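You operate a simulated robot arm through the tools that you are given. There is no shell and no other tool.

You run a simulated two-armed robot. Do the job below in one go: nothing can be reset, and whatever is moved stays where it is left.

JOB
Play the record that lies on the platter at the speed on its label.
Fine: lid up, tone arm over the first band while the lever is up, then the speed, then lever down and lid shut; hands off the turning platter; it keeps playing.

It is judged by the outcome, as a careful person would: the job done as asked, and still so three seconds after it is handed in. It fails if anything else is knocked over, pushed out of place, dropped, spilled or broken. Lids that push on must go on centred and level and be pressed home; caps that screw on are set level and turned clockwise until they are tight.

ROBOT AND FRAMES
Two 7-joint arms with two-finger parallel grippers on one trunk that stands fixed in place. Base frame: the origin is at the foot of the trunk, x ahead of it, y to its left, z up. Units: mm, degrees, N and s.
The left shoulder is at [37, 174, 1339], the right one opposite. With the tool pointing down near the work surface each hand reaches from about 100 to 300 mm from the base axis, measured 20 degrees to its own side. Payload 3.6 kg a hand.
The TCP of each hand is the grasp point between the finger pads, 30 mm short of the fingertips. In the tool frame z runs along the fingers and y along their closing line. Largest opening 110 mm; finger width 20, thickness 10; the body of the gripper, 48 by 112 mm, starts 55 mm behind the TCP.
Orientation is that of the tool frame in the base frame, as a unit quaternion [x, y, z, w]. With the fingers straight down and closing along the base's y, the tool's x points along the base's -x, its y along +y and its z along -z.

CONTROLS
- The arms move only by the tool apply_moves. It takes "left_steps", "right_steps" or both (then of equal length, played together; a hand with none holds still); each is a list of rows, each a list of 7 numbers: the turn, a rotation vector about the base's x, y, z in units of 5 degrees (1.0 is 5 degrees), then the shift along the base's x, y, z in units of 30 mm (1.0 is 30 mm), then the closure in counts, from 0 (fully open) to 255 (shut). In form: [[rx, ry, rz, dx, dy, dz, jaw], ...]. A call has 1 to 20 rows; each row shifts and turns the commanded pose from where the row before left it. A call with a number of a shift or a turn outside -1 to 1 is refused whole. Rows are played at 5 a second. More than 50 mm and 8.6 degrees between two rows, or a gripper value outside its range, and nothing of the call is played. A pose out of reach is approached as far as the arm can. The call stops where the force on the tool passes 40 N (or 10 N more than at its start, if that is more) or the arm is blocked; 0.2 s more then pass. Each finger travels about 153 mm/s and halts on what it meets, pressing with about 28 N; the grip force reading is that of the motor and also rises with nothing between the fingers. The clock runs only during rows and for 0.2 s after the last one: add rows that do not move to give the fingers time. The reply holds the time, the measured pose of the TCP, the force on the tool along the base axes, the opening and the grip force, in the units named above and with some noise, with the torque about the TCP (base axes, N m) and any sound that the robot's microphone picked up.
- Cameras (640 x 400 px; columns grow to the right, rows downward): "scene" is now at [110.7, 37.9, 1513.3]; the picture's right is [0.43, -0.90, 0.00], its down [-0.53, -0.25, -0.81] and it looks along [0.73, 0.35, -0.59] (base axes); focal length 305 px, centre (320, 200). "left" rides on the left gripper at [72, -17, -103] in its tool frame; the picture's right is [0.23, 0.97, 0.00], its down [-0.76, 0.18, -0.62] and it looks along [-0.61, 0.14, 0.78] (tool axes); focal length 222 px, centre (320, 200). "right" rides on the right gripper at [72, 17, -103] in its tool frame; the picture's right is [-0.23, 0.97, 0.00], its down [-0.76, -0.18, -0.62] and it looks along [-0.61, -0.14, 0.78] (tool axes); focal length 222 px, centre (320, 200). There is no depth. A picture from a camera that has moved, and an enlarged one, comes with that camera's place and axes in the base frame and with its lens.
- capture(camera): a new picture of that camera. The clock stands still meanwhile.
- move_column(by): slides the trunk up (or, below 0, down) by that many mm; the arms and the scene camera ride with it, the base frame stays. It gives what a move gives, with no picture.
- pan_tilt(pan, tilt): turns the head with the scene camera to pan (to the left, within 86 degrees either way) and tilt (down, from -29 to 69), counted from straight ahead of the robot. It gives what a move gives.
- enlarge(camera, box): a new picture of the part [left, top, right, bottom] of that camera's present view, enlarged. The clock stands still meanwhile.
- job_done(): hands the job in; it is judged then, once.

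Places have to be worked out from the pictures, the camera data and where the tool is seen. Open the grippers and draw the arms clear of the work before you hand the job in, unless the task says otherwise.

The tools are called after "Call:" as a command line: name --argument value ..., lists and objects as JSON in quotes. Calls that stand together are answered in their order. apply_moves: Moves the arms, as the interface text tells. Its arguments: {"type":"object","properties":{"left_steps":{"type":"array"},"right_steps":{"type":"array"}},"required":[]} The other tools are called the same way: move_column (by) slides the trunk up or down; pan_tilt (pan, tilt) turns the head that bears the scene camera; capture (camera) takes a picture; enlarge (camera, box) takes an enlarged picture of a part of a camera's view; job_done () hands the job in.

At the start:

```text
time_s: 0.0
left_tool_pos: [304.6, 384.2, 1350.1]
left_tcp_rot: [-0.002, 1.0, 0.0, 0.002]
left_contact_force: [0.5, -0.2, 0.2]
left_wrist_torque: [-0.02, 0.03, 0.01]
left_opening: 110.0
left_finger_force: 0.1
right_tool_pos: [411.1, 18.1, 1295.6]
right_tcp_rot: [0.0, 1.0, 0.001, -0.001]
right_contact_force: [0.0, 0.4, 0.2]
right_wrist_torque: [-0.03, -0.01, -0.02]
right_opening: 110.0
right_finger_force: 0.1
trunk travel left (down, up): [-454.0, 309.0]
head pan, tilt: [25.3, 36.0]
```

scene: 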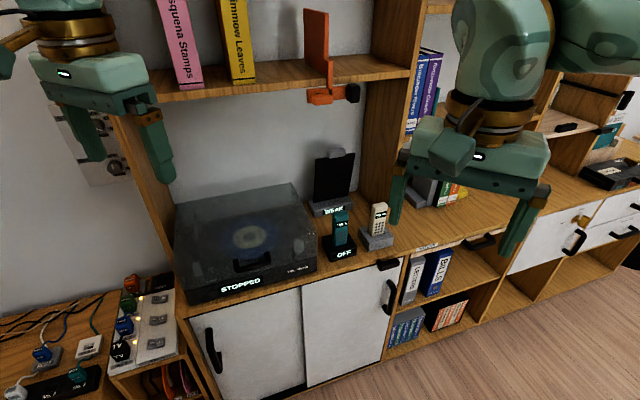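
right: 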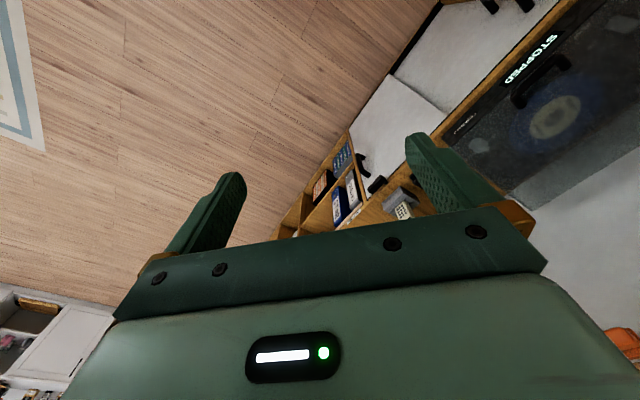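
left: 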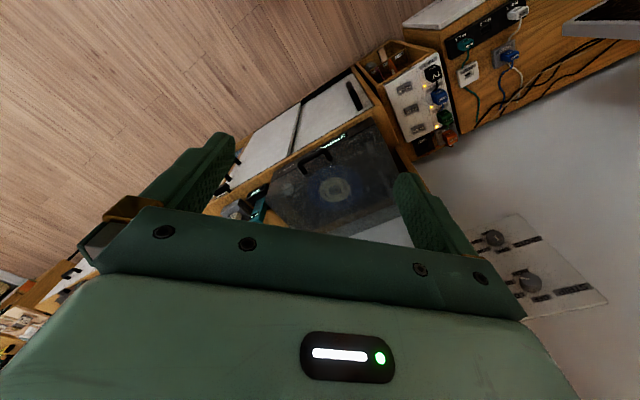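

The turntable with a closed tinted lid is on the sideboard, reading STOPPED. I enlarge the scene view to look at its lid, handle and surroundings.

Call:
enlarge --camera "scene" --box '[160, 170, 400, 320]'

Call:
enlarge --camera "left" --box '[220, 100, 420, 260]'

Call:
enlarge --camera "right" --box '[430, 0, 640, 200]'

```text
2.67 times, centred on (280, 245) of scene
camera zoom: at [110.7, 37.9, 1513.3], right [0.43, -0.9, 0.0], down [-0.53, -0.25, -0.81], along [0.73, 0.35, -0.59], focal length 814 px, centre (427, 80)
```

zoom: 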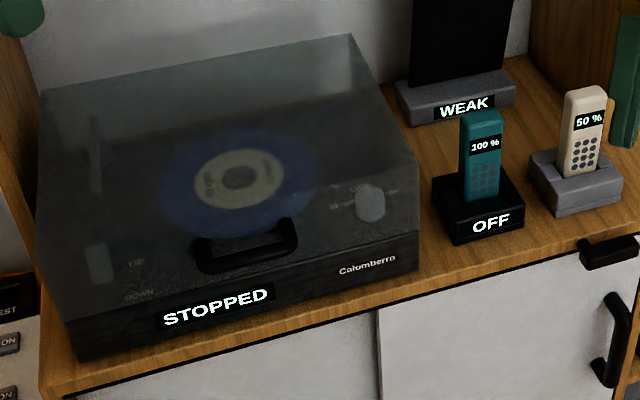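

```text
2.50 times, centred on (320, 180) of left
camera zoom: at [231.2, 366.6, 1452.9], right [-0.23, 0.97, 0.0], down [0.76, 0.18, 0.63], along [0.61, 0.14, -0.78], focal length 555 px, centre (320, 250)
```

zoom: 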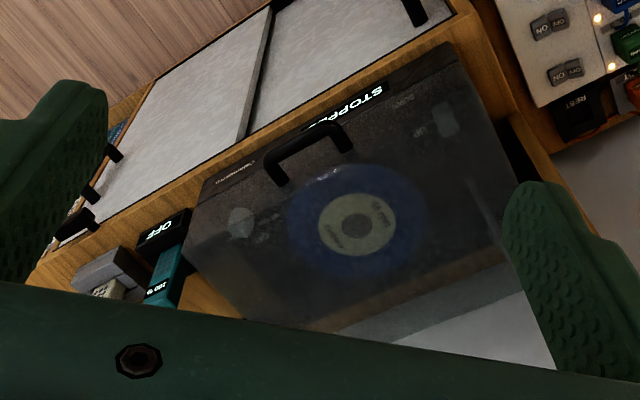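

```text
2.00 times, centred on (535, 100) of right
camera zoom: at [338.7, 36.6, 1398.9], right [0.23, 0.97, 0.0], down [0.76, -0.18, 0.62], along [0.61, -0.14, -0.78], focal length 444 px, centre (-110, 400)
```

zoom: 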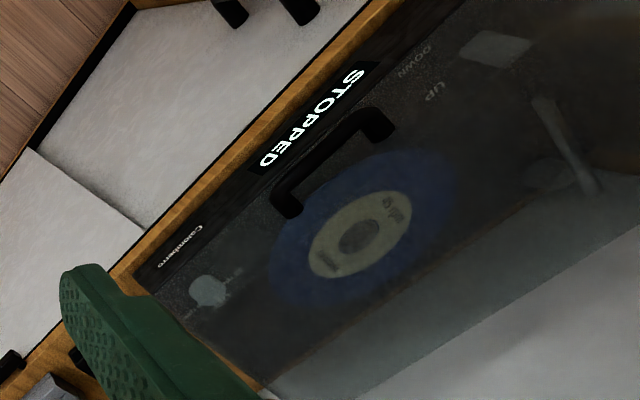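

The label appears to read "45 rpm". By triangulation the lid handle runs from about (545,392,935) to (490,452,930), so the player is yawed by roughly 42°. I zoom further into the handle, the label, and the controls.

Call:
enlarge --camera "scene" --box '[220, 225, 320, 290]'

Call:
enlarge --camera "scene" --box '[170, 180, 270, 300]'

Call:
enlarge --camera "right" --box '[500, 20, 600, 140]'

Call:
enlarge --camera "left" --box '[290, 130, 400, 210]'

```text
6.15 times, centred on (270, 258) of scene
camera zoom: at [110.7, 37.9, 1513.3], right [0.43, -0.9, 0.0], down [-0.53, -0.25, -0.81], along [0.73, 0.35, -0.59], focal length 1879 px, centre (628, -154)
```

zoom: 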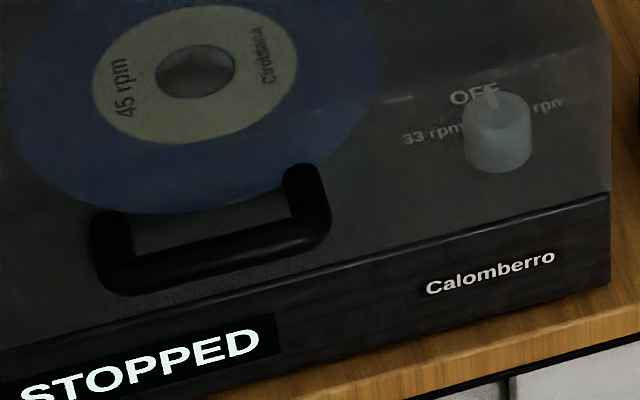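

```text
3.33 times, centred on (220, 240) of scene
camera zoom: at [110.7, 37.9, 1513.3], right [0.43, -0.9, 0.0], down [-0.53, -0.25, -0.81], along [0.73, 0.35, -0.59], focal length 1018 px, centre (653, 67)
```

zoom: 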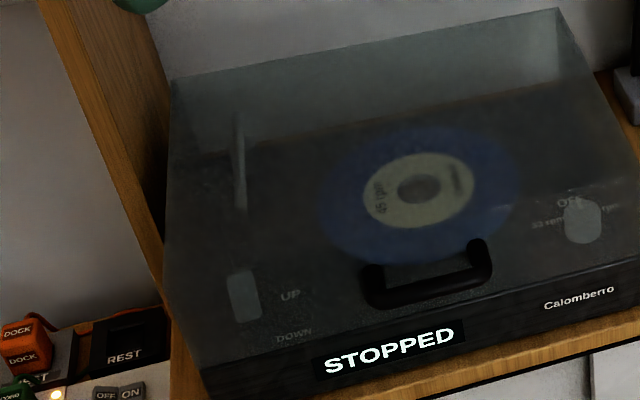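

```text
3.33 times, centred on (550, 80) of right
camera zoom: at [338.7, 36.6, 1398.9], right [0.23, 0.97, 0.0], down [0.76, -0.18, 0.62], along [0.61, -0.14, -0.78], focal length 740 px, centre (-447, 600)
```

zoom: 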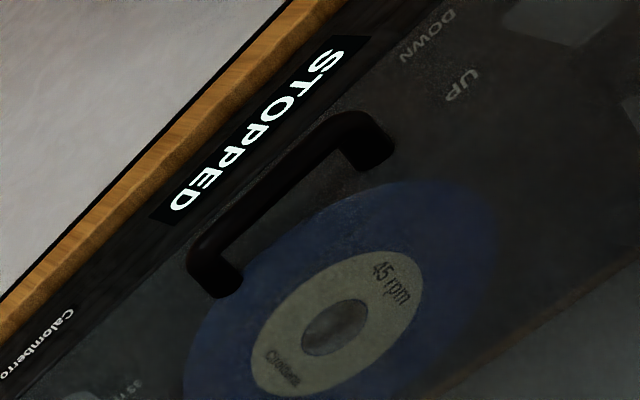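

```text
5.00 times, centred on (345, 170) of left
camera zoom: at [231.2, 366.6, 1452.9], right [-0.23, 0.97, 0.0], down [0.76, 0.18, 0.63], along [0.61, 0.14, -0.78], focal length 1111 px, centre (195, 350)
```

zoom: 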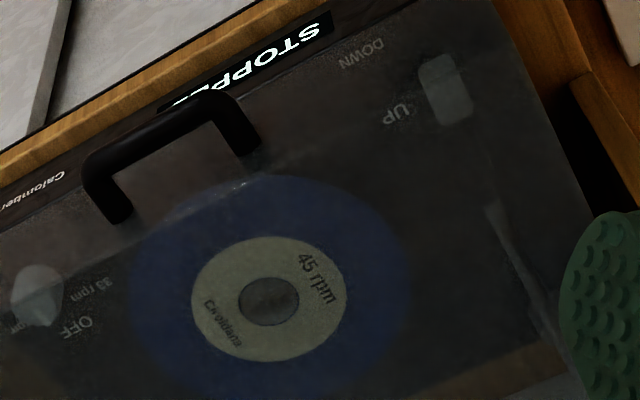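

The label reads 45 rpm, and the handle sticks out from the lid's front face toward me. I lower the trunk by 200 mm so the arms reach further at deck height, after which I'll look again.

Call:
move_column --by -200

Call:
pan_tilt --pan 38 --tilt 30

Call:
capture --camera "scene"

Call:
capture --camera "left"

Call:
capture --camera "right"

```text
time_s: 2.2
left_tool_pos: [351.2, 385.7, 1113.1]
left_tcp_rot: [-0.003, 0.998, 0.002, -0.063]
left_contact_force: [-0.4, -0.3, 0.7]
left_wrist_torque: [0.01, -0.01, 0.0]
left_opening: 110.1
left_finger_force: 0.1
right_tool_pos: [410.1, 18.9, 1095.9]
right_tcp_rot: [0.0, 1.0, 0.0, 0.0]
right_contact_force: [-0.8, 0.4, 0.0]
right_wrist_torque: [0.0, 0.0, 0.03]
right_opening: 110.1
right_finger_force: 0.0
trunk travel left (down, up): [-254.0, 509.0]
head pan, tilt: [25.3, 36.0]
```

```text
time_s: 2.9
left_tool_pos: [352.7, 385.1, 1111.6]
left_tcp_rot: [-0.002, 0.998, 0.002, -0.062]
left_contact_force: [0.2, -0.1, 0.4]
left_wrist_torque: [-0.01, 0.03, 0.01]
left_opening: 109.8
left_finger_force: 0.1
right_tool_pos: [411.8, 18.8, 1096.2]
right_tcp_rot: [0.0, 1.0, 0.0, -0.002]
right_contact_force: [-0.3, -0.4, -1.3]
right_wrist_torque: [0.01, 0.0, 0.02]
right_opening: 109.8
right_finger_force: 0.1
trunk travel left (down, up): [-254.0, 509.0]
head pan, tilt: [38.0, 30.0]
```

```text
taken
camera scene: at [171.2, 56.0, 1319.6], right [0.61, -0.79, 0.0], down [-0.4, -0.31, -0.87], along [0.68, 0.53, -0.5], focal length 305 px, centre (320, 200)
```

scene: 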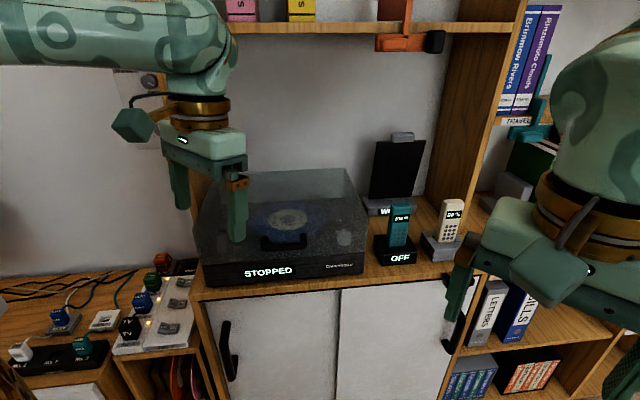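

```text
taken
camera left: at [292.2, 367.3, 1223.7], right [-0.23, 0.97, 0.03], down [0.83, 0.18, 0.52], along [0.5, 0.15, -0.85], focal length 222 px, centre (320, 200)
```

left: 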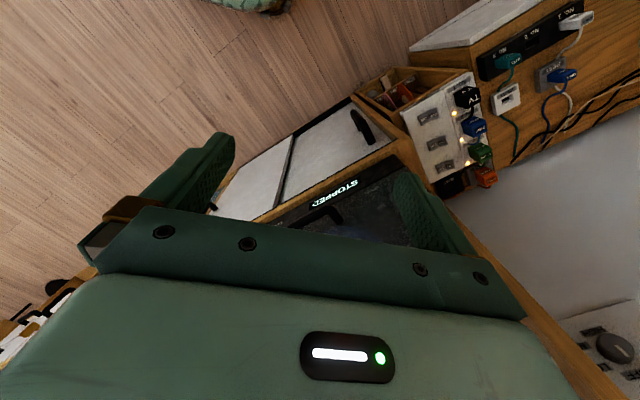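

```text
taken
camera right: at [338.9, 36.5, 1198.8], right [0.23, 0.97, 0.0], down [0.76, -0.18, 0.62], along [0.61, -0.14, -0.78], focal length 222 px, centre (320, 200)
```

right: 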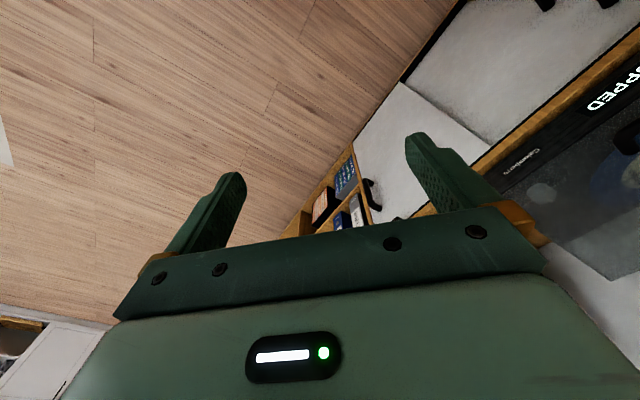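

The left hand shifted by about 47 mm in x and tilted 7° during the trunk move, though no tool force shows. I look left to see whether its elbow touches something.

Call:
pan_tilt --pan 80 --tilt 10

Call:
capture --camera "scene"

```text
time_s: 4.0
left_tool_pos: [351.8, 385.3, 1112.9]
left_tcp_rot: [-0.002, 0.998, 0.001, -0.062]
left_contact_force: [0.2, -0.5, 0.2]
left_wrist_torque: [-0.01, -0.01, 0.0]
left_opening: 109.8
left_finger_force: 0.1
right_tool_pos: [411.1, 18.2, 1096.5]
right_tcp_rot: [0.0, 1.0, 0.0, -0.001]
right_contact_force: [0.6, -0.4, 1.2]
right_wrist_torque: [0.01, -0.01, -0.02]
right_opening: 110.0
right_finger_force: 0.1
trunk travel left (down, up): [-254.0, 509.0]
head pan, tilt: [80.0, 10.0]
```

```text
taken
camera scene: at [116.1, 92.0, 1352.0], right [0.98, -0.17, 0.0], down [-0.03, -0.17, -0.98], along [0.17, 0.97, -0.17], focal length 305 px, centre (320, 200)
```

scene: 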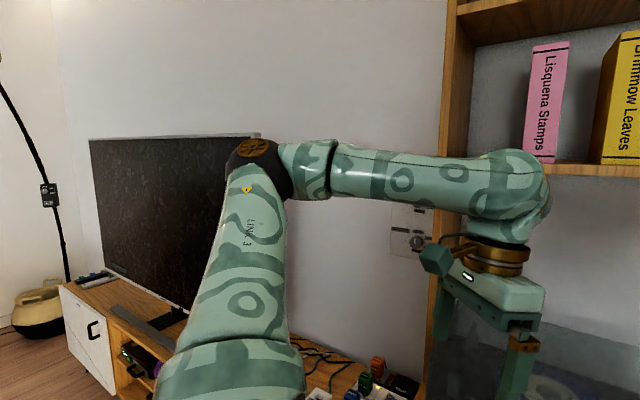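

Nothing obvious touches the left arm; the shelf edge (z≈1315) is some 300 mm beyond the hand. I send idle rows to see how the controller holds the left hand.

Call:
apply_moves --left_steps '[[0, 0, 0, 0, 0, 0, 0], [0, 0, 0, 0, 0, 0, 0], [0, 0, 0, 0, 0, 0, 0]]'

Call:
pan_tilt --pan 60 --tilt 25

Call:
capture --camera "scene"

```text
time_s: 4.8
left_tool_pos: [352.3, 385.9, 1112.3]
left_tcp_rot: [-0.003, 0.998, 0.002, -0.062]
left_contact_force: [0.3, 0.1, -0.4]
left_wrist_torque: [-0.02, -0.03, 0.02]
left_opening: 109.9
left_finger_force: 0.1
right_tool_pos: [411.2, 17.9, 1095.6]
right_tcp_rot: [0.001, 1.0, 0.001, -0.001]
right_contact_force: [0.3, -0.1, -0.5]
right_wrist_torque: [-0.03, -0.02, 0.04]
right_opening: 109.9
right_finger_force: 0.1
trunk travel left (down, up): [-254.0, 509.0]
head pan, tilt: [80.0, 10.0]
```

```text
time_s: 5.6
left_tool_pos: [352.8, 385.3, 1112.6]
left_tcp_rot: [-0.002, 0.998, 0.002, -0.061]
left_contact_force: [-0.4, -0.7, 0.0]
left_wrist_torque: [0.04, 0.05, 0.01]
left_opening: 110.0
left_finger_force: 0.0
right_tool_pos: [412.0, 18.5, 1094.9]
right_tcp_rot: [0.0, 1.0, -0.001, -0.001]
right_contact_force: [-0.2, 0.3, -0.5]
right_wrist_torque: [0.02, 0.01, -0.03]
right_opening: 110.0
right_finger_force: 0.0
trunk travel left (down, up): [-254.0, 509.0]
head pan, tilt: [60.0, 25.0]
```

```text
taken
camera scene: at [145.9, 80.3, 1327.7], right [0.87, -0.5, 0.0], down [-0.21, -0.37, -0.91], along [0.45, 0.79, -0.42], focal length 305 px, centre (320, 200)
```

scene: 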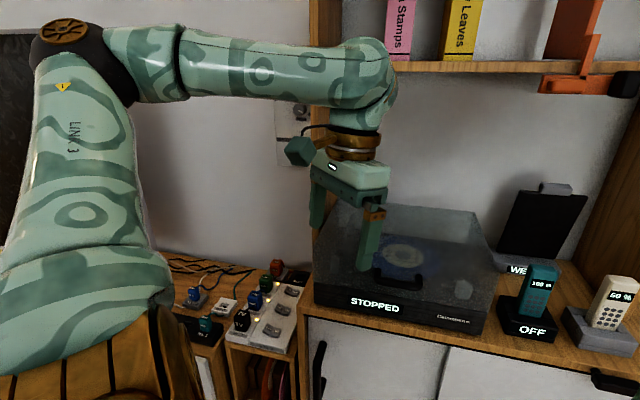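

I test the left arm with a small move: rotate back to vertical and shift −x slightly, to see if it follows freely.

Call:
apply_moves --left_steps '[[0, -0.7, 0, 0, 0, 0, 0], [0, -0.7, 0, 0, 0, 0, 0], [0, 0, 0, 0, 0, 0, 0]]'

```text
time_s: 6.4
left_tool_pos: [352.8, 384.4, 1112.1]
left_tcp_rot: [-0.002, 1.0, 0.001, -0.002]
left_contact_force: [0.5, -0.4, 0.3]
left_wrist_torque: [-0.03, -0.02, 0.02]
left_opening: 110.5
left_finger_force: 0.1
right_tool_pos: [410.8, 19.8, 1095.8]
right_tcp_rot: [0.0, 1.0, 0.001, 0.0]
right_contact_force: [0.1, -0.6, 0.1]
right_wrist_torque: [-0.01, 0.0, -0.02]
right_opening: 109.9
right_finger_force: 0.0
trunk travel left (down, up): [-254.0, 509.0]
head pan, tilt: [60.0, 25.0]
```

The left arm follows freely and its commands start from the measured pose, so the earlier shift isn't a concern. I now yaw the left hand about 45° and pitch it forward so the fingers point toward the player's front, which also clears the scene view.

Call:
apply_moves --left_steps '[[0, 0, -1, -0.2, -0.2, 0, 0], [0, 0, -1, -0.2, -0.2, 0, 0], [0, 0, -1, -0.2, -0.2, 0, 0], [0, 0, -1, -0.2, -0.2, 0, 0], [0, 0, -1, -0.2, -0.2, 0, 0], [0, 0, -1, -0.2, -0.2, 0, 0], [0, 0, -1, -0.2, -0.2, 0, 0], [0, 0, -1, -0.2, -0.2, 0, 0], [0, 0, -1, -0.2, -0.2, 0, 0], [0, 0, 0, 0, 0, 0, 0]]'

Call:
apply_moves --left_steps '[[0.7, -0.7, 0, 0, 0, 0, 0], [0.7, -0.7, 0, 0, 0, 0, 0], [0.7, -0.7, 0, 0, 0, 0, 0], [0.7, -0.7, 0, 0, 0, 0, 0], [0.7, -0.7, 0, 0, 0, 0, 0], [0.7, -0.7, 0, 0, 0, 0, 0], [0.7, -0.7, 0, 0, 0, 0, 0], [0.7, -0.7, 0, 0, 0, 0, 0], [0.7, -0.7, 0, 0, 0, 0, 0], [0.7, -0.7, 0, 0, 0, 0, 0], [0, 0, 0, 0, 0, 0, 0]]'

Call:
pan_tilt --pan 45 --tilt 32

Call:
capture --camera "scene"

Call:
capture --camera "left"

```text
time_s: 8.6
left_tool_pos: [297.2, 332.7, 1112.0]
left_tcp_rot: [0.38, 0.925, 0.001, -0.001]
left_contact_force: [-0.4, 1.0, -0.1]
left_wrist_torque: [-0.01, -0.02, -0.02]
left_opening: 110.2
left_finger_force: 0.0
right_tool_pos: [410.2, 18.0, 1095.9]
right_tcp_rot: [0.0, 1.0, 0.0, -0.001]
right_contact_force: [0.3, 0.4, -0.5]
right_wrist_torque: [-0.05, -0.02, -0.01]
right_opening: 110.2
right_finger_force: 0.0
trunk travel left (down, up): [-254.0, 509.0]
head pan, tilt: [60.0, 25.0]
```

```text
time_s: 11.0
left_tool_pos: [366.9, 338.8, 1179.8]
left_tcp_rot: [0.345, 0.84, 0.387, 0.161]
left_contact_force: [0.6, 0.0, -0.2]
left_wrist_torque: [0.0, 0.01, 0.01]
left_opening: 110.1
left_finger_force: 0.1
left hand out of reach, approached as far as the arm can: row 4, 5, 6, 7, 8, 9, 10
right_tool_pos: [411.2, 18.7, 1095.2]
right_tcp_rot: [-0.001, 1.0, 0.0, -0.001]
right_contact_force: [-1.1, -0.5, -0.3]
right_wrist_torque: [-0.01, 0.02, -0.01]
right_opening: 110.2
right_finger_force: 0.1
trunk travel left (down, up): [-254.0, 509.0]
head pan, tilt: [60.0, 25.0]
```

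```text
time_s: 11.8
left_tool_pos: [367.1, 340.4, 1180.8]
left_tcp_rot: [0.345, 0.841, 0.386, 0.161]
left_contact_force: [0.4, 0.5, 0.8]
left_wrist_torque: [0.0, 0.01, -0.01]
left_opening: 110.0
left_finger_force: 0.1
right_tool_pos: [410.2, 18.2, 1096.2]
right_tcp_rot: [0.0, 1.0, 0.0, -0.001]
right_contact_force: [-0.5, 0.5, 0.4]
right_wrist_torque: [0.0, -0.02, -0.01]
right_opening: 110.1
right_finger_force: 0.1
trunk travel left (down, up): [-254.0, 509.0]
head pan, tilt: [45.0, 32.0]
```

```text
taken
camera scene: at [163.1, 63.7, 1316.6], right [0.71, -0.71, 0.0], down [-0.37, -0.37, -0.85], along [0.6, 0.6, -0.53], focal length 305 px, centre (320, 200)
```

scene: 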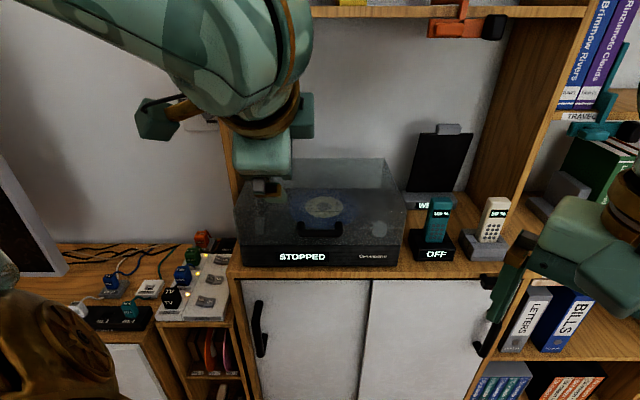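

```text
taken
camera left: at [251.7, 326.6, 1233.7], right [0.28, 0.61, 0.74], down [0.29, -0.79, 0.54], along [0.92, 0.06, -0.4], focal length 222 px, centre (320, 200)
```

left: 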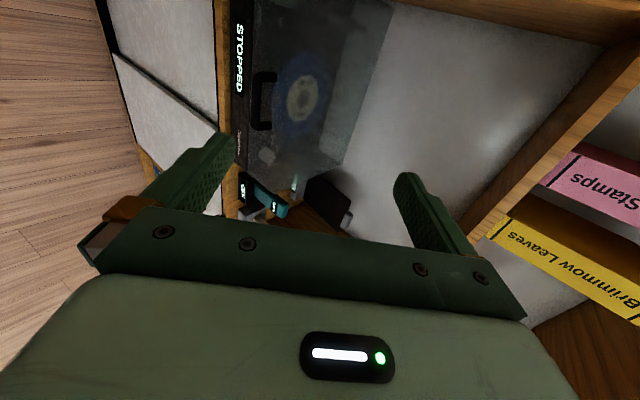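

Now the player's front is almost square to the scene camera at pan 45. I enlarge it to fix its yaw and corner positions.

Call:
enlarge --camera "scene" --box '[220, 150, 420, 280]'

Call:
enlarge --camera "left" --box '[210, 0, 410, 150]'

```text
3.08 times, centred on (320, 215) of scene
camera zoom: at [163.1, 63.7, 1316.6], right [0.71, -0.71, 0.0], down [-0.37, -0.37, -0.85], along [0.6, 0.6, -0.53], focal length 940 px, centre (320, 154)
```

zoom: 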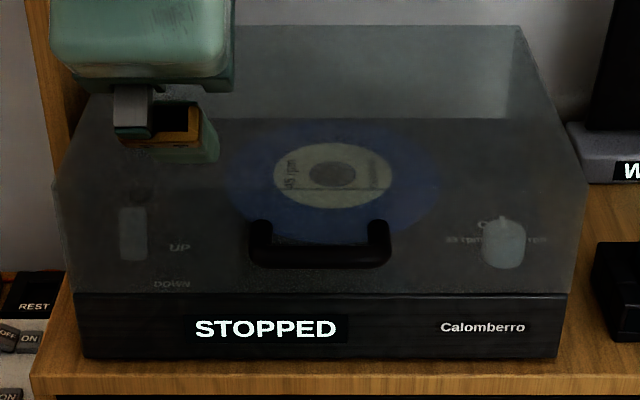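

```text
2.67 times, centred on (310, 75) of left
camera zoom: at [251.7, 326.6, 1233.7], right [0.28, 0.61, 0.74], down [0.29, -0.79, 0.54], along [0.92, 0.06, -0.4], focal length 592 px, centre (347, 533)
```

zoom: 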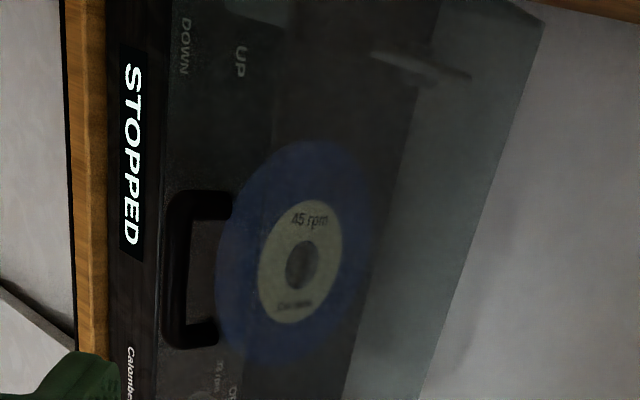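

The player is yawed exactly 45° and centred at u≈70. Bar centre is about (509,410,929), the lid face 30 mm behind it, and the counter at z≈811. I bring the left hand to a pre-grasp pose pitched about 20° down, 95 mm short of the bar, with the jaws partly closed.

Call:
apply_moves --left_steps '[[0.366, -0.366, 0, 0.33, 0.03, -0.913, 60], [0.366, -0.366, 0, 0.33, 0.03, -0.913, 120], [0.366, -0.366, 0, 0.33, 0.03, -0.913, 172], [0.366, -0.366, 0, 0.33, 0.03, -0.913, 172], [0.366, -0.366, 0, 0.33, 0.03, -0.913, 172], [0.366, -0.366, 0, 0.33, 0.03, -0.913, 172], [0.366, -0.366, 0, 0.33, 0.03, -0.913, 172], [0.366, -0.366, 0, 0.33, 0.03, -0.913, 172], [0, 0, 0, 0, 0, 0, 172]]'

Call:
enlarge --camera "scene" --box '[200, 130, 440, 280]'

Call:
capture --camera "left"

```text
time_s: 13.8
left_tool_pos: [481.7, 346.0, 981.1]
left_tcp_rot: [0.31, 0.756, 0.533, 0.221]
left_contact_force: [-0.3, -0.9, -0.6]
left_wrist_torque: [0.0, 0.0, 0.01]
left_opening: 35.8
left_finger_force: 0.1
left hand out of reach, approached as far as the arm can: row 1, 2, 3, 4
right_tool_pos: [411.7, 16.7, 1095.8]
right_tcp_rot: [0.0, 1.0, -0.001, 0.0]
right_contact_force: [0.3, -0.7, 0.7]
right_wrist_torque: [-0.01, 0.02, 0.0]
right_opening: 109.7
right_finger_force: 0.1
trunk travel left (down, up): [-254.0, 509.0]
head pan, tilt: [45.0, 32.0]
```

```text
2.67 times, centred on (320, 205) of scene
camera zoom: at [162.7, 63.5, 1316.7], right [0.71, -0.71, 0.0], down [-0.37, -0.37, -0.85], along [0.6, 0.6, -0.53], focal length 814 px, centre (320, 187)
```

zoom: 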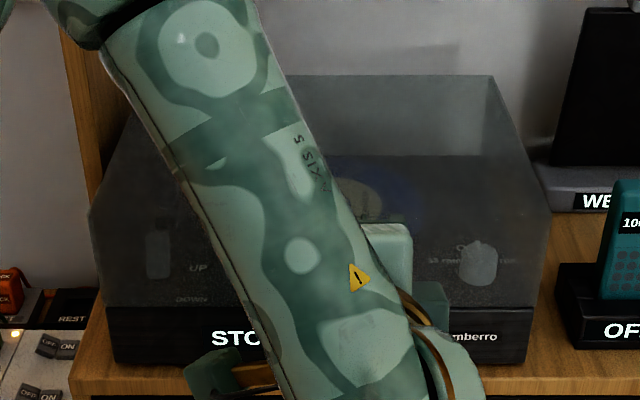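

```text
taken
camera left: at [356.7, 323.4, 998.6], right [0.07, 0.4, 0.92], down [0.17, -0.91, 0.38], along [0.98, 0.13, -0.13], focal length 222 px, centre (320, 200)
```

left: 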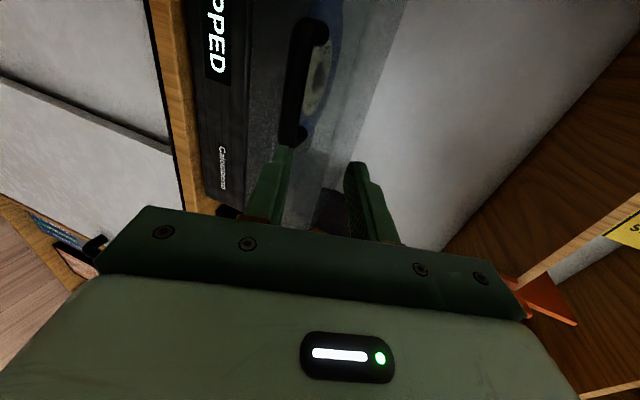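

The pitch is 19.6° and the hand is about 26 mm to the right of the bar's centre. I align it at u≈70, v≈575, z≈956 and look again.

Call:
apply_moves --left_steps '[[0, 0, 0, -0.42, 0.18, -0.42, 172], [0, 0, 0, -0.42, 0.18, -0.42, 172], [0, 0, 0, 0, 0, 0, 172]]'

Call:
capture --camera "left"

Call:
enlarge --camera "left" --box '[200, 60, 440, 220]'

Call:
capture --camera "right"

```text
time_s: 14.6
left_tool_pos: [454.2, 354.9, 954.2]
left_tcp_rot: [0.31, 0.756, 0.532, 0.221]
left_contact_force: [-0.6, -0.6, -0.4]
left_wrist_torque: [-0.03, -0.01, -0.01]
left_opening: 35.6
left_finger_force: 0.1
right_tool_pos: [411.4, 18.7, 1095.6]
right_tcp_rot: [0.0, 1.0, 0.0, 0.0]
right_contact_force: [0.5, 1.0, 0.6]
right_wrist_torque: [0.0, 0.0, -0.02]
right_opening: 110.2
right_finger_force: 0.0
trunk travel left (down, up): [-254.0, 509.0]
head pan, tilt: [45.0, 32.0]
```

```text
taken
camera left: at [330.2, 333.4, 972.4], right [0.07, 0.4, 0.92], down [0.17, -0.91, 0.38], along [0.98, 0.13, -0.13], focal length 222 px, centre (320, 200)
```

left: 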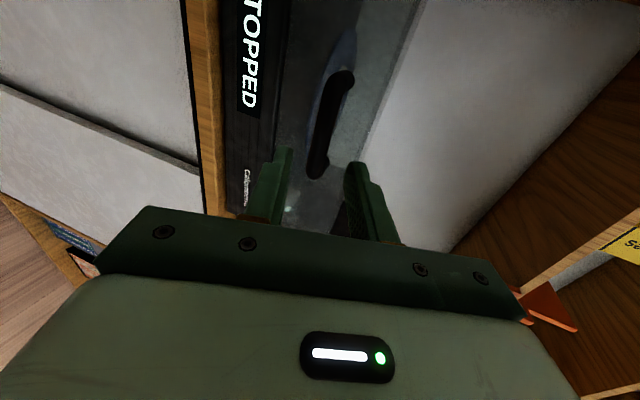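

```text
2.50 times, centred on (320, 140) of left
camera zoom: at [330.2, 333.4, 972.4], right [0.07, 0.4, 0.92], down [0.17, -0.91, 0.38], along [0.98, 0.13, -0.13], focal length 555 px, centre (320, 350)
```

zoom: 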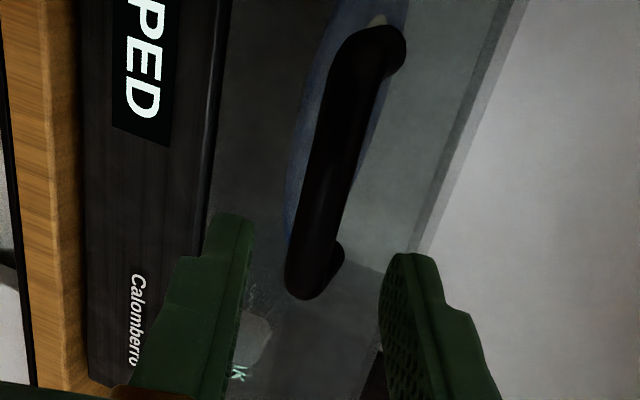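

```text
taken
camera right: at [338.8, 36.4, 1198.9], right [0.23, 0.97, 0.0], down [0.76, -0.18, 0.62], along [0.61, -0.14, -0.78], focal length 222 px, centre (320, 200)
```

right: 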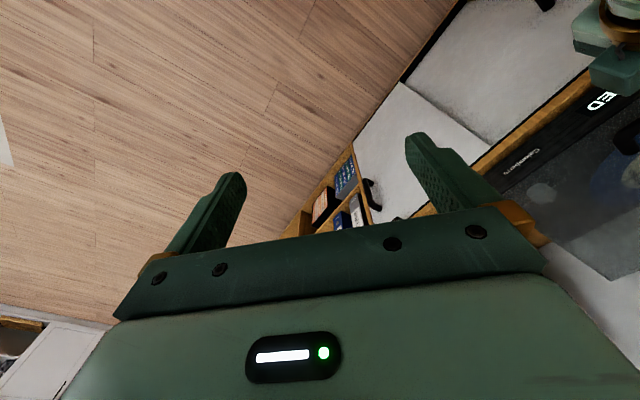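

The bar lies between the fingers, at v≈650–655 and z≈931. I advance about 66 mm along the finger direction so the bar sits near the fingertips.

Call:
apply_moves --left_steps '[[0, 0, 0, 0.389, 0.389, -0.15, 172], [0, 0, 0, 0.389, 0.389, -0.15, 172], [0, 0, 0, 0.389, 0.389, -0.15, 172], [0, 0, 0, 0.389, 0.389, -0.15, 172], [0, 0, 0, 0, 0, 0, 172]]'

Call:
enlarge --camera "left" --box '[200, 60, 440, 220]'

```text
time_s: 15.8
left_tool_pos: [503.7, 402.4, 936.9]
left_tcp_rot: [0.31, 0.757, 0.532, 0.221]
left_contact_force: [-0.4, 0.0, 0.3]
left_wrist_torque: [0.0, 0.0, 0.02]
left_opening: 35.9
left_finger_force: 0.1
right_tool_pos: [411.6, 17.1, 1096.9]
right_tcp_rot: [0.0, 1.0, 0.0, 0.0]
right_contact_force: [0.3, 0.3, -0.6]
right_wrist_torque: [-0.03, -0.01, -0.01]
right_opening: 109.8
right_finger_force: 0.1
trunk travel left (down, up): [-254.0, 509.0]
head pan, tilt: [45.0, 32.0]
```

```text
2.50 times, centred on (320, 140) of left
camera zoom: at [379.1, 379.9, 954.6], right [0.07, 0.4, 0.92], down [0.17, -0.91, 0.38], along [0.98, 0.13, -0.13], focal length 555 px, centre (320, 350)
```

zoom: 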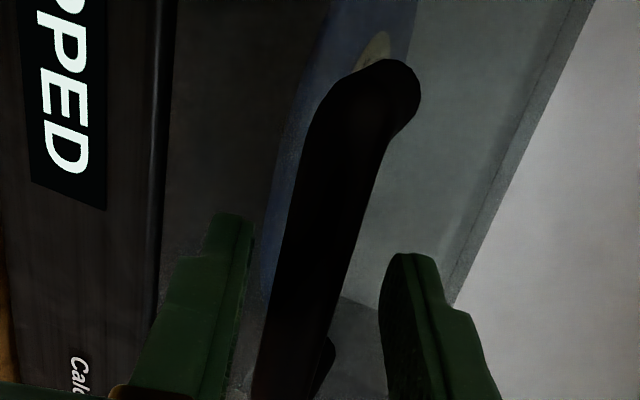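

The bar now sits between the finger pads without contact. I close the jaws on it; the opening should stop at the bar's thickness of about 14 mm.

Call:
apply_moves --left_steps '[[0, 0, 0, 0, 0, 0, 200], [0, 0, 0, 0, 0, 0, 225], [0, 0, 0, 0, 0, 0, 240], [0, 0, 0, 0, 0, 0, 240]]'

Call:
enlarge --camera "left" --box '[200, 60, 440, 220]'

```text
time_s: 16.8
left_tool_pos: [504.2, 402.0, 935.4]
left_tcp_rot: [0.311, 0.757, 0.531, 0.22]
left_contact_force: [-3.1, -1.7, -4.8]
left_wrist_torque: [0.25, 0.48, -0.13]
left_opening: 15.8
left_finger_force: 44.6
right_tool_pos: [410.8, 19.2, 1095.5]
right_tcp_rot: [0.0, 1.0, 0.0, -0.001]
right_contact_force: [-0.6, 0.0, -0.4]
right_wrist_torque: [0.0, -0.04, 0.01]
right_opening: 110.0
right_finger_force: 0.1
trunk travel left (down, up): [-254.0, 509.0]
head pan, tilt: [45.0, 32.0]
```

```text
2.50 times, centred on (320, 140) of left
camera zoom: at [378.7, 379.8, 954.5], right [0.07, 0.4, 0.92], down [0.17, -0.91, 0.38], along [0.98, 0.13, -0.13], focal length 555 px, centre (320, 350)
```

zoom: 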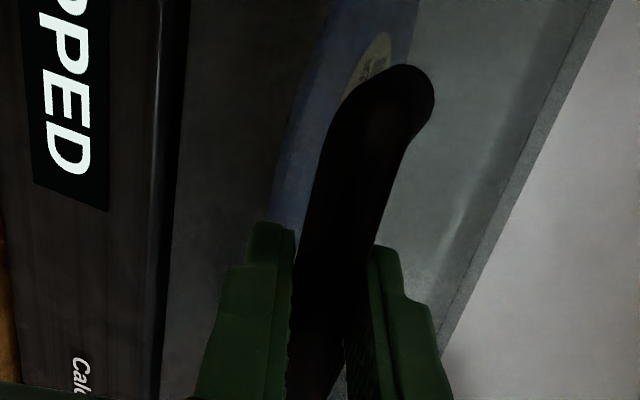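

The grip holds the bar at 15.8 mm. I start lifting along the arc about the estimated hinge (v≈939, z≈876, radius ≈292), first by 5° as a test.

Call:
apply_moves --left_steps '[[0, 0, 0, 0.06, 0.06, 0.42, 240], [0, 0, 0, 0.073, 0.073, 0.41, 240], [0, 0, 0, 0, 0, 0, 240]]'

Call:
capture --camera "scene"

```text
time_s: 17.6
left_tool_pos: [508.1, 406.6, 962.2]
left_tcp_rot: [0.31, 0.756, 0.532, 0.221]
left_contact_force: [5.2, -1.2, -3.8]
left_wrist_torque: [0.22, 0.41, 0.14]
left_opening: 15.7
left_finger_force: 45.0
right_tool_pos: [412.6, 17.5, 1095.0]
right_tcp_rot: [0.0, 1.0, -0.001, -0.001]
right_contact_force: [-0.1, 0.7, -0.3]
right_wrist_torque: [-0.03, 0.01, 0.01]
right_opening: 109.9
right_finger_force: 0.1
trunk travel left (down, up): [-254.0, 509.0]
head pan, tilt: [45.0, 32.0]
```

```text
taken
camera scene: at [164.6, 63.8, 1316.3], right [0.71, -0.71, 0.0], down [-0.38, -0.37, -0.85], along [0.6, 0.6, -0.53], focal length 305 px, centre (320, 200)
```

scene: 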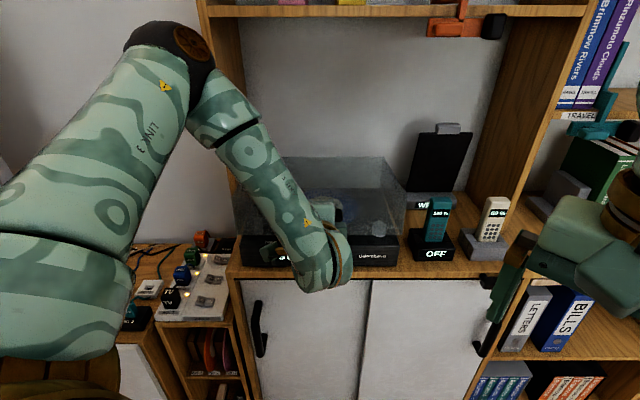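

The lid rises with little force. I continue along the arc another 17.5°.

Call:
apply_moves --left_steps '[[0, 0, 0, 0.087, 0.087, 0.407, 240], [0, 0, 0, 0.099, 0.099, 0.403, 240], [0, 0, 0, 0.111, 0.111, 0.393, 240], [0, 0, 0, 0.123, 0.123, 0.387, 240], [0, 0, 0, 0.137, 0.137, 0.38, 240], [0, 0, 0, 0.146, 0.146, 0.37, 240], [0, 0, 0, 0.158, 0.158, 0.36, 240], [0, 0, 0, 0, 0, 0, 240]]'

Call:
capture --camera "scene"

Call:
capture --camera "left"

```text
time_s: 19.4
left_tool_pos: [533.9, 432.1, 1042.6]
left_tcp_rot: [0.311, 0.756, 0.532, 0.221]
left_contact_force: [3.0, -4.7, -2.7]
left_wrist_torque: [0.04, 0.32, 0.0]
left_opening: 15.6
left_finger_force: 45.4
right_tool_pos: [411.7, 17.9, 1096.0]
right_tcp_rot: [0.0, 1.0, -0.001, -0.001]
right_contact_force: [-0.2, -0.1, 0.2]
right_wrist_torque: [0.01, 0.0, 0.04]
right_opening: 110.0
right_finger_force: 0.0
trunk travel left (down, up): [-254.0, 509.0]
head pan, tilt: [45.0, 32.0]
```

```text
taken
camera scene: at [164.1, 63.0, 1316.5], right [0.71, -0.71, 0.0], down [-0.38, -0.37, -0.85], along [0.6, 0.6, -0.53], focal length 305 px, centre (320, 200)
```

scene: 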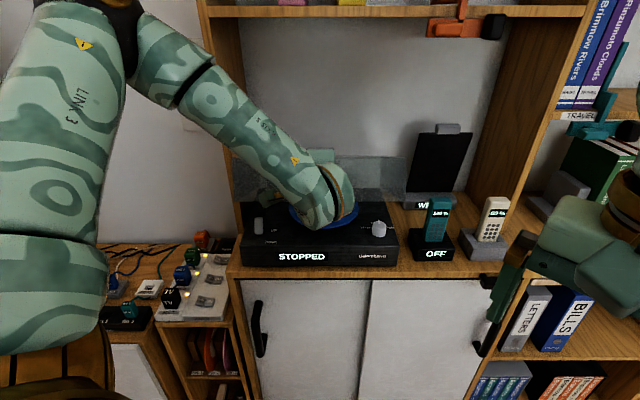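

```text
taken
camera left: at [408.6, 409.9, 1060.4], right [0.07, 0.4, 0.92], down [0.17, -0.91, 0.38], along [0.98, 0.13, -0.13], focal length 222 px, centre (320, 200)
```

left: 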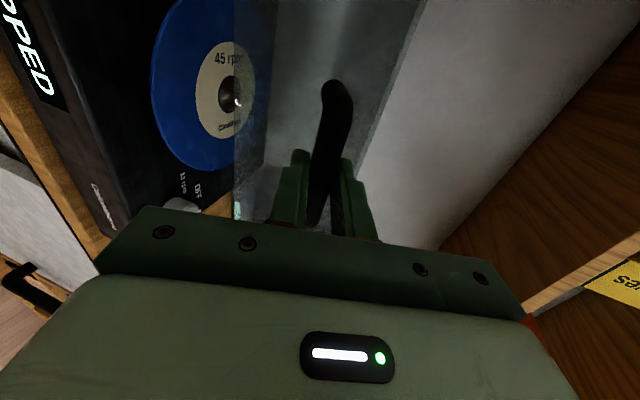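

The lid is up about 22° and rising smoothly. I keep following the arc to about 40°.

Call:
apply_moves --left_steps '[[0, 0, 0, 0.17, 0.17, 0.353, 240], [0, 0, 0, 0.179, 0.179, 0.34, 240], [0, 0, 0, 0.191, 0.191, 0.327, 240], [0, 0, 0, 0.198, 0.198, 0.317, 240], [0, 0, 0, 0.21, 0.21, 0.307, 240], [0, 0, 0, 0.219, 0.219, 0.29, 240], [0, 0, 0, 0.229, 0.229, 0.277, 240], [0, 0, 0, 0, 0, 0, 240]]'

Call:
capture --camera "scene"

Call:
capture --camera "left"

```text
time_s: 21.2
left_tool_pos: [576.3, 474.8, 1109.2]
left_tcp_rot: [0.31, 0.756, 0.532, 0.221]
left_contact_force: [1.8, -3.3, -2.0]
left_wrist_torque: [-0.08, 0.15, 0.07]
left_opening: 15.5
left_finger_force: 45.6
right_tool_pos: [410.8, 18.5, 1096.3]
right_tcp_rot: [0.0, 1.0, 0.0, -0.001]
right_contact_force: [0.1, 0.0, -0.3]
right_wrist_torque: [-0.02, 0.02, -0.02]
right_opening: 110.1
right_finger_force: 0.1
trunk travel left (down, up): [-254.0, 509.0]
head pan, tilt: [45.0, 32.0]
```

```text
taken
camera scene: at [163.9, 63.5, 1316.5], right [0.71, -0.71, 0.0], down [-0.38, -0.37, -0.85], along [0.6, 0.6, -0.53], focal length 305 px, centre (320, 200)
```

scene: 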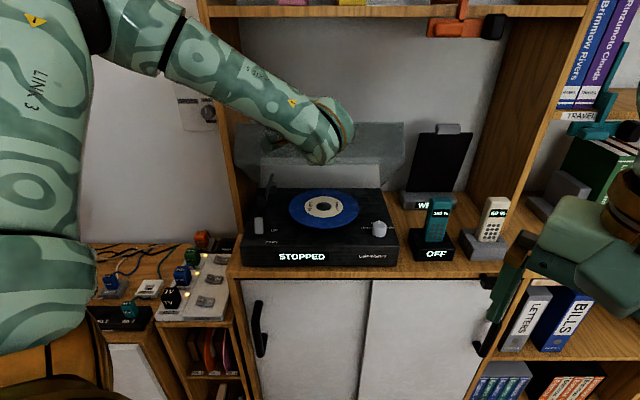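

```text
taken
camera left: at [450.7, 452.2, 1126.8], right [0.07, 0.4, 0.92], down [0.17, -0.91, 0.38], along [0.98, 0.13, -0.13], focal length 222 px, centre (320, 200)
```

left: 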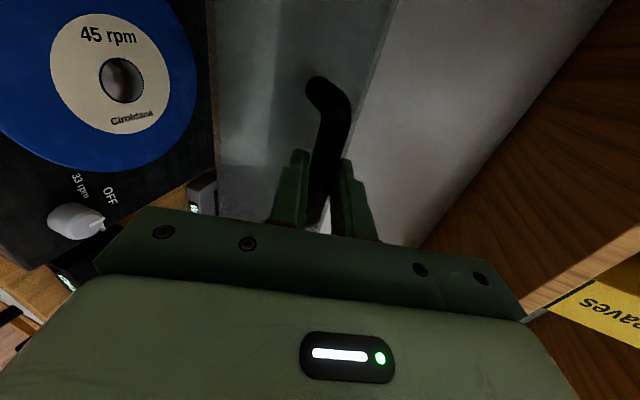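

All clear so far; the deck is now visible with the lever, knob and a tone arm at the left. I go on to about 55°.

Call:
apply_moves --left_steps '[[0, 0, 0, 0.236, 0.236, 0.263, 240], [0, 0, 0, 0.243, 0.243, 0.247, 240], [0, 0, 0, 0.252, 0.252, 0.233, 240], [0, 0, 0, 0.257, 0.257, 0.217, 240], [0, 0, 0, 0.264, 0.264, 0.203, 240], [0, 0, 0, 0.271, 0.271, 0.183, 240], [0, 0, 0, 0, 0, 0, 240]]'

Call:
capture --camera "scene"

Call:
capture --camera "left"

```text
time_s: 22.8
left_tool_pos: [621.8, 520.0, 1149.5]
left_tcp_rot: [0.31, 0.757, 0.532, 0.22]
left_contact_force: [4.3, -3.5, -4.5]
left_wrist_torque: [-0.23, -0.07, 0.06]
left_opening: 15.5
left_finger_force: 45.1
right_tool_pos: [412.3, 18.0, 1095.1]
right_tcp_rot: [0.0, 1.0, 0.0, -0.001]
right_contact_force: [-0.5, 0.0, -0.4]
right_wrist_torque: [-0.01, 0.02, 0.01]
right_opening: 110.0
right_finger_force: 0.1
trunk travel left (down, up): [-254.0, 509.0]
head pan, tilt: [45.0, 32.0]
```

```text
taken
camera scene: at [164.5, 63.4, 1316.4], right [0.71, -0.71, 0.0], down [-0.38, -0.37, -0.85], along [0.6, 0.6, -0.53], focal length 305 px, centre (320, 200)
```

scene: 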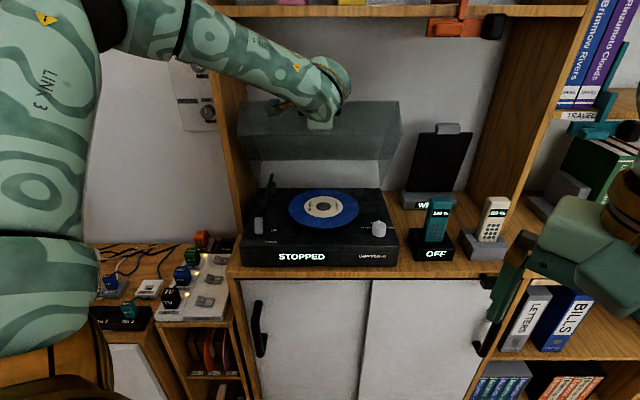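

```text
taken
camera left: at [496.4, 498.2, 1167.0], right [0.07, 0.4, 0.92], down [0.17, -0.91, 0.38], along [0.98, 0.13, -0.13], focal length 222 px, centre (320, 200)
```

left: 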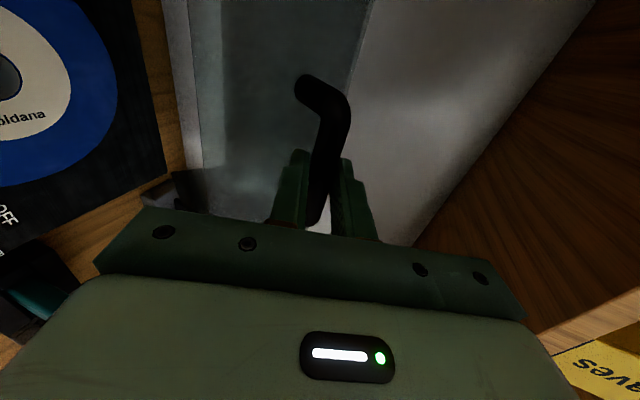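

Forces remain a few newtons. I continue toward 70°, watching for the hinge's end stop.

Call:
apply_moves --left_steps '[[0, 0, 0, 0.276, 0.276, 0.167, 240], [0, 0, 0, 0.281, 0.281, 0.153, 240], [0, 0, 0, 0.285, 0.285, 0.13, 240], [0, 0, 0, 0, 0, 0, 240]]'

Call:
apply_moves --left_steps '[[0, 0, 0, 0.29, 0.29, 0.117, 240], [0, 0, 0, 0.292, 0.292, 0.097, 240], [0, 0, 0, 0.295, 0.295, 0.08, 240], [0, 0, 0, 0, 0, 0, 240]]'

Call:
capture --camera "scene"

Call:
capture --camera "left"

```text
time_s: 23.8
left_tool_pos: [647.6, 545.7, 1162.0]
left_tcp_rot: [0.311, 0.758, 0.53, 0.22]
left_contact_force: [2.0, -0.9, -6.3]
left_wrist_torque: [-0.25, 0.05, 0.43]
left_opening: 15.5
left_finger_force: 45.5
right_tool_pos: [412.3, 18.4, 1096.1]
right_tcp_rot: [-0.001, 1.0, 0.0, -0.001]
right_contact_force: [-1.1, 0.0, 0.1]
right_wrist_torque: [-0.02, 0.02, -0.02]
right_opening: 110.3
right_finger_force: 0.1
trunk travel left (down, up): [-254.0, 509.0]
head pan, tilt: [45.0, 32.0]
```

```text
time_s: 24.8
left_tool_pos: [674.7, 573.2, 1169.8]
left_tcp_rot: [0.311, 0.757, 0.531, 0.221]
left_contact_force: [1.7, -0.4, -8.2]
left_wrist_torque: [-0.21, 0.09, 0.66]
left_opening: 15.7
left_finger_force: 45.4
right_tool_pos: [412.4, 18.9, 1095.3]
right_tcp_rot: [0.0, 1.0, -0.001, -0.001]
right_contact_force: [0.4, 0.0, 1.0]
right_wrist_torque: [0.01, 0.01, 0.02]
right_opening: 110.0
right_finger_force: 0.1
trunk travel left (down, up): [-254.0, 509.0]
head pan, tilt: [45.0, 32.0]
```

```text
taken
camera scene: at [164.6, 64.6, 1316.2], right [0.71, -0.71, 0.0], down [-0.38, -0.38, -0.85], along [0.6, 0.6, -0.53], focal length 305 px, centre (320, 200)
```

scene: 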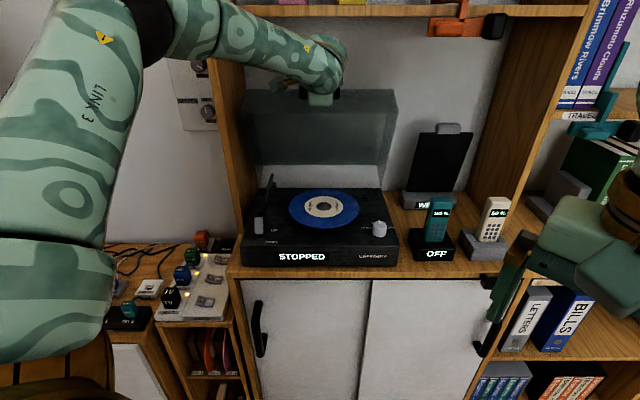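

```text
taken
camera left: at [548.4, 550.2, 1189.4], right [0.07, 0.4, 0.92], down [0.17, -0.91, 0.38], along [0.98, 0.13, -0.13], focal length 222 px, centre (320, 200)
```

left: 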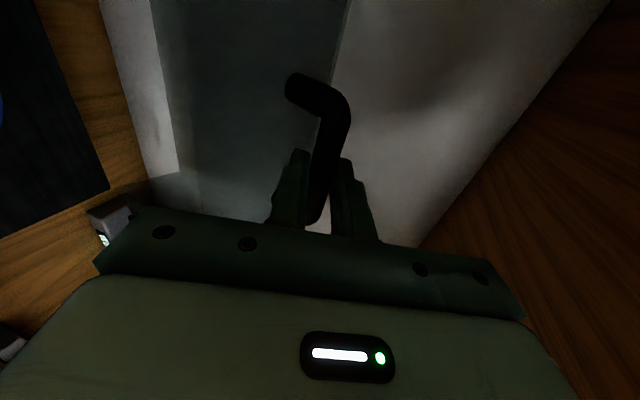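

The lid is at about 70° and the load is small. I move another 7.5° to see if there is a stop or a balance point beyond.

Call:
apply_moves --left_steps '[[0, 0, 0, 0.297, 0.297, 0.06, 240], [0, 0, 0, 0.3, 0.3, 0.043, 240], [0, 0, 0, 0.3, 0.3, 0.023, 240], [0, 0, 0, 0, 0, 0, 240]]'

Call:
capture --camera "scene"

Call:
capture --camera "left"

```text
time_s: 25.3
left_tool_pos: [681.0, 579.0, 1172.9]
left_tcp_rot: [0.312, 0.759, 0.527, 0.221]
left_contact_force: [-19.6, -13.6, 0.0]
left_wrist_torque: [-0.17, 0.12, 0.7]
left_opening: 15.6
left_finger_force: 45.0
right_tool_pos: [408.4, 16.3, 1098.2]
right_tcp_rot: [0.0, 1.0, 0.001, 0.001]
right_contact_force: [-0.2, -0.1, 0.4]
right_wrist_torque: [0.02, -0.01, -0.03]
right_opening: 109.9
right_finger_force: 0.1
trunk travel left (down, up): [-254.0, 509.0]
head pan, tilt: [45.0, 32.0]
stopped in row 2 (left hand): the force on the tool passed its limit at 49 N (the readings are from after the stop); the commanded pose is now the measured one
```

```text
taken
camera scene: at [159.0, 61.5, 1317.5], right [0.71, -0.71, 0.0], down [-0.37, -0.37, -0.85], along [0.6, 0.6, -0.53], focal length 305 px, centre (320, 200)
```

scene: 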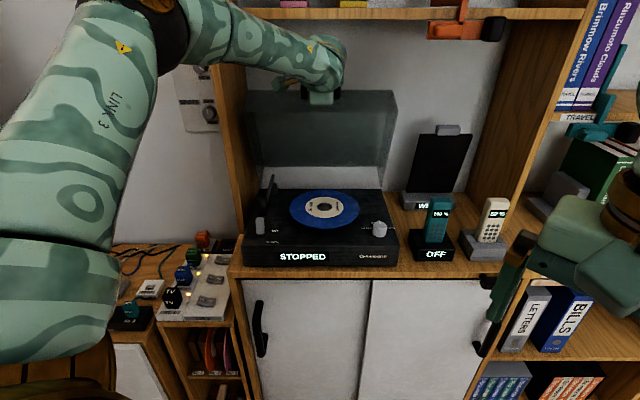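

```text
taken
camera left: at [555.8, 557.8, 1191.3], right [0.07, 0.4, 0.91], down [0.17, -0.91, 0.39], along [0.98, 0.12, -0.13], focal length 222 px, centre (320, 200)
```

left: 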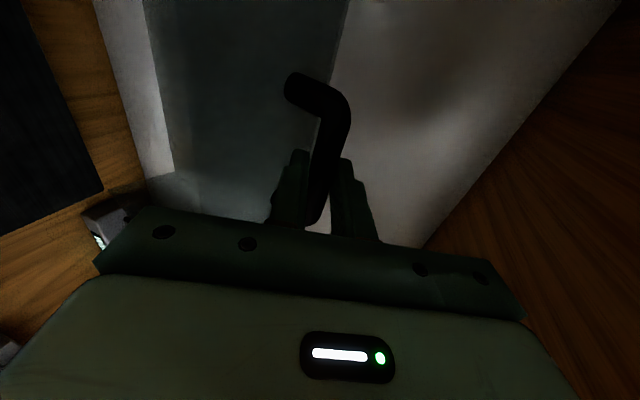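

The lid has met its stop at about 72°. I open the jaws slightly so the fingers still cage the bar, and check whether the lid stays up by itself.

Call:
apply_moves --left_steps '[[0, 0, 0, 0, 0, 0, 212], [0, 0, 0, 0, 0, 0, 200], [0, 0, 0, 0, 0, 0, 200], [0, 0, 0, 0, 0, 0, 200]]'

Call:
enlarge --camera "left" --box '[200, 60, 440, 220]'

Call:
capture --camera "scene"

```text
time_s: 26.3
left_tool_pos: [686.0, 583.0, 1169.2]
left_tcp_rot: [0.312, 0.76, 0.527, 0.219]
left_contact_force: [0.0, -0.7, 0.5]
left_wrist_torque: [0.03, -0.01, -0.02]
left_opening: 23.3
left_finger_force: 0.0
right_tool_pos: [411.0, 17.9, 1096.2]
right_tcp_rot: [-0.001, 1.0, 0.001, -0.001]
right_contact_force: [0.1, 1.5, -0.3]
right_wrist_torque: [-0.01, -0.01, -0.04]
right_opening: 110.0
right_finger_force: 0.0
trunk travel left (down, up): [-254.0, 509.0]
head pan, tilt: [45.0, 32.0]
```

```text
2.50 times, centred on (320, 140) of left
camera zoom: at [560.0, 560.2, 1188.4], right [0.08, 0.4, 0.91], down [0.17, -0.91, 0.39], along [0.98, 0.12, -0.14], focal length 555 px, centre (320, 350)
```

zoom: 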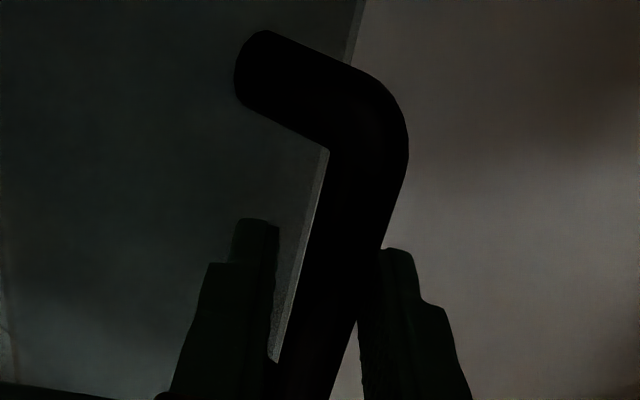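

```text
taken
camera scene: at [163.3, 63.6, 1316.5], right [0.71, -0.71, 0.0], down [-0.38, -0.37, -0.85], along [0.6, 0.6, -0.53], focal length 305 px, centre (320, 200)
```

scene: 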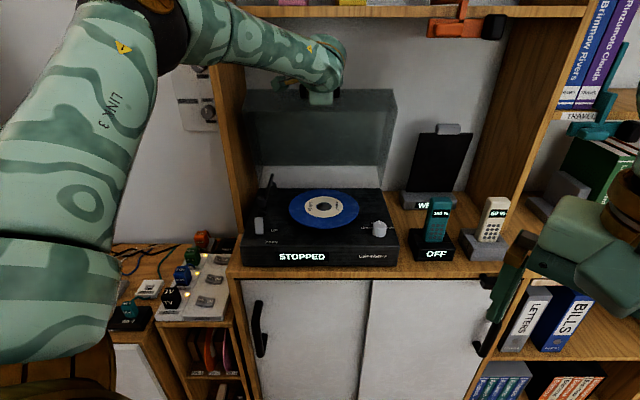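

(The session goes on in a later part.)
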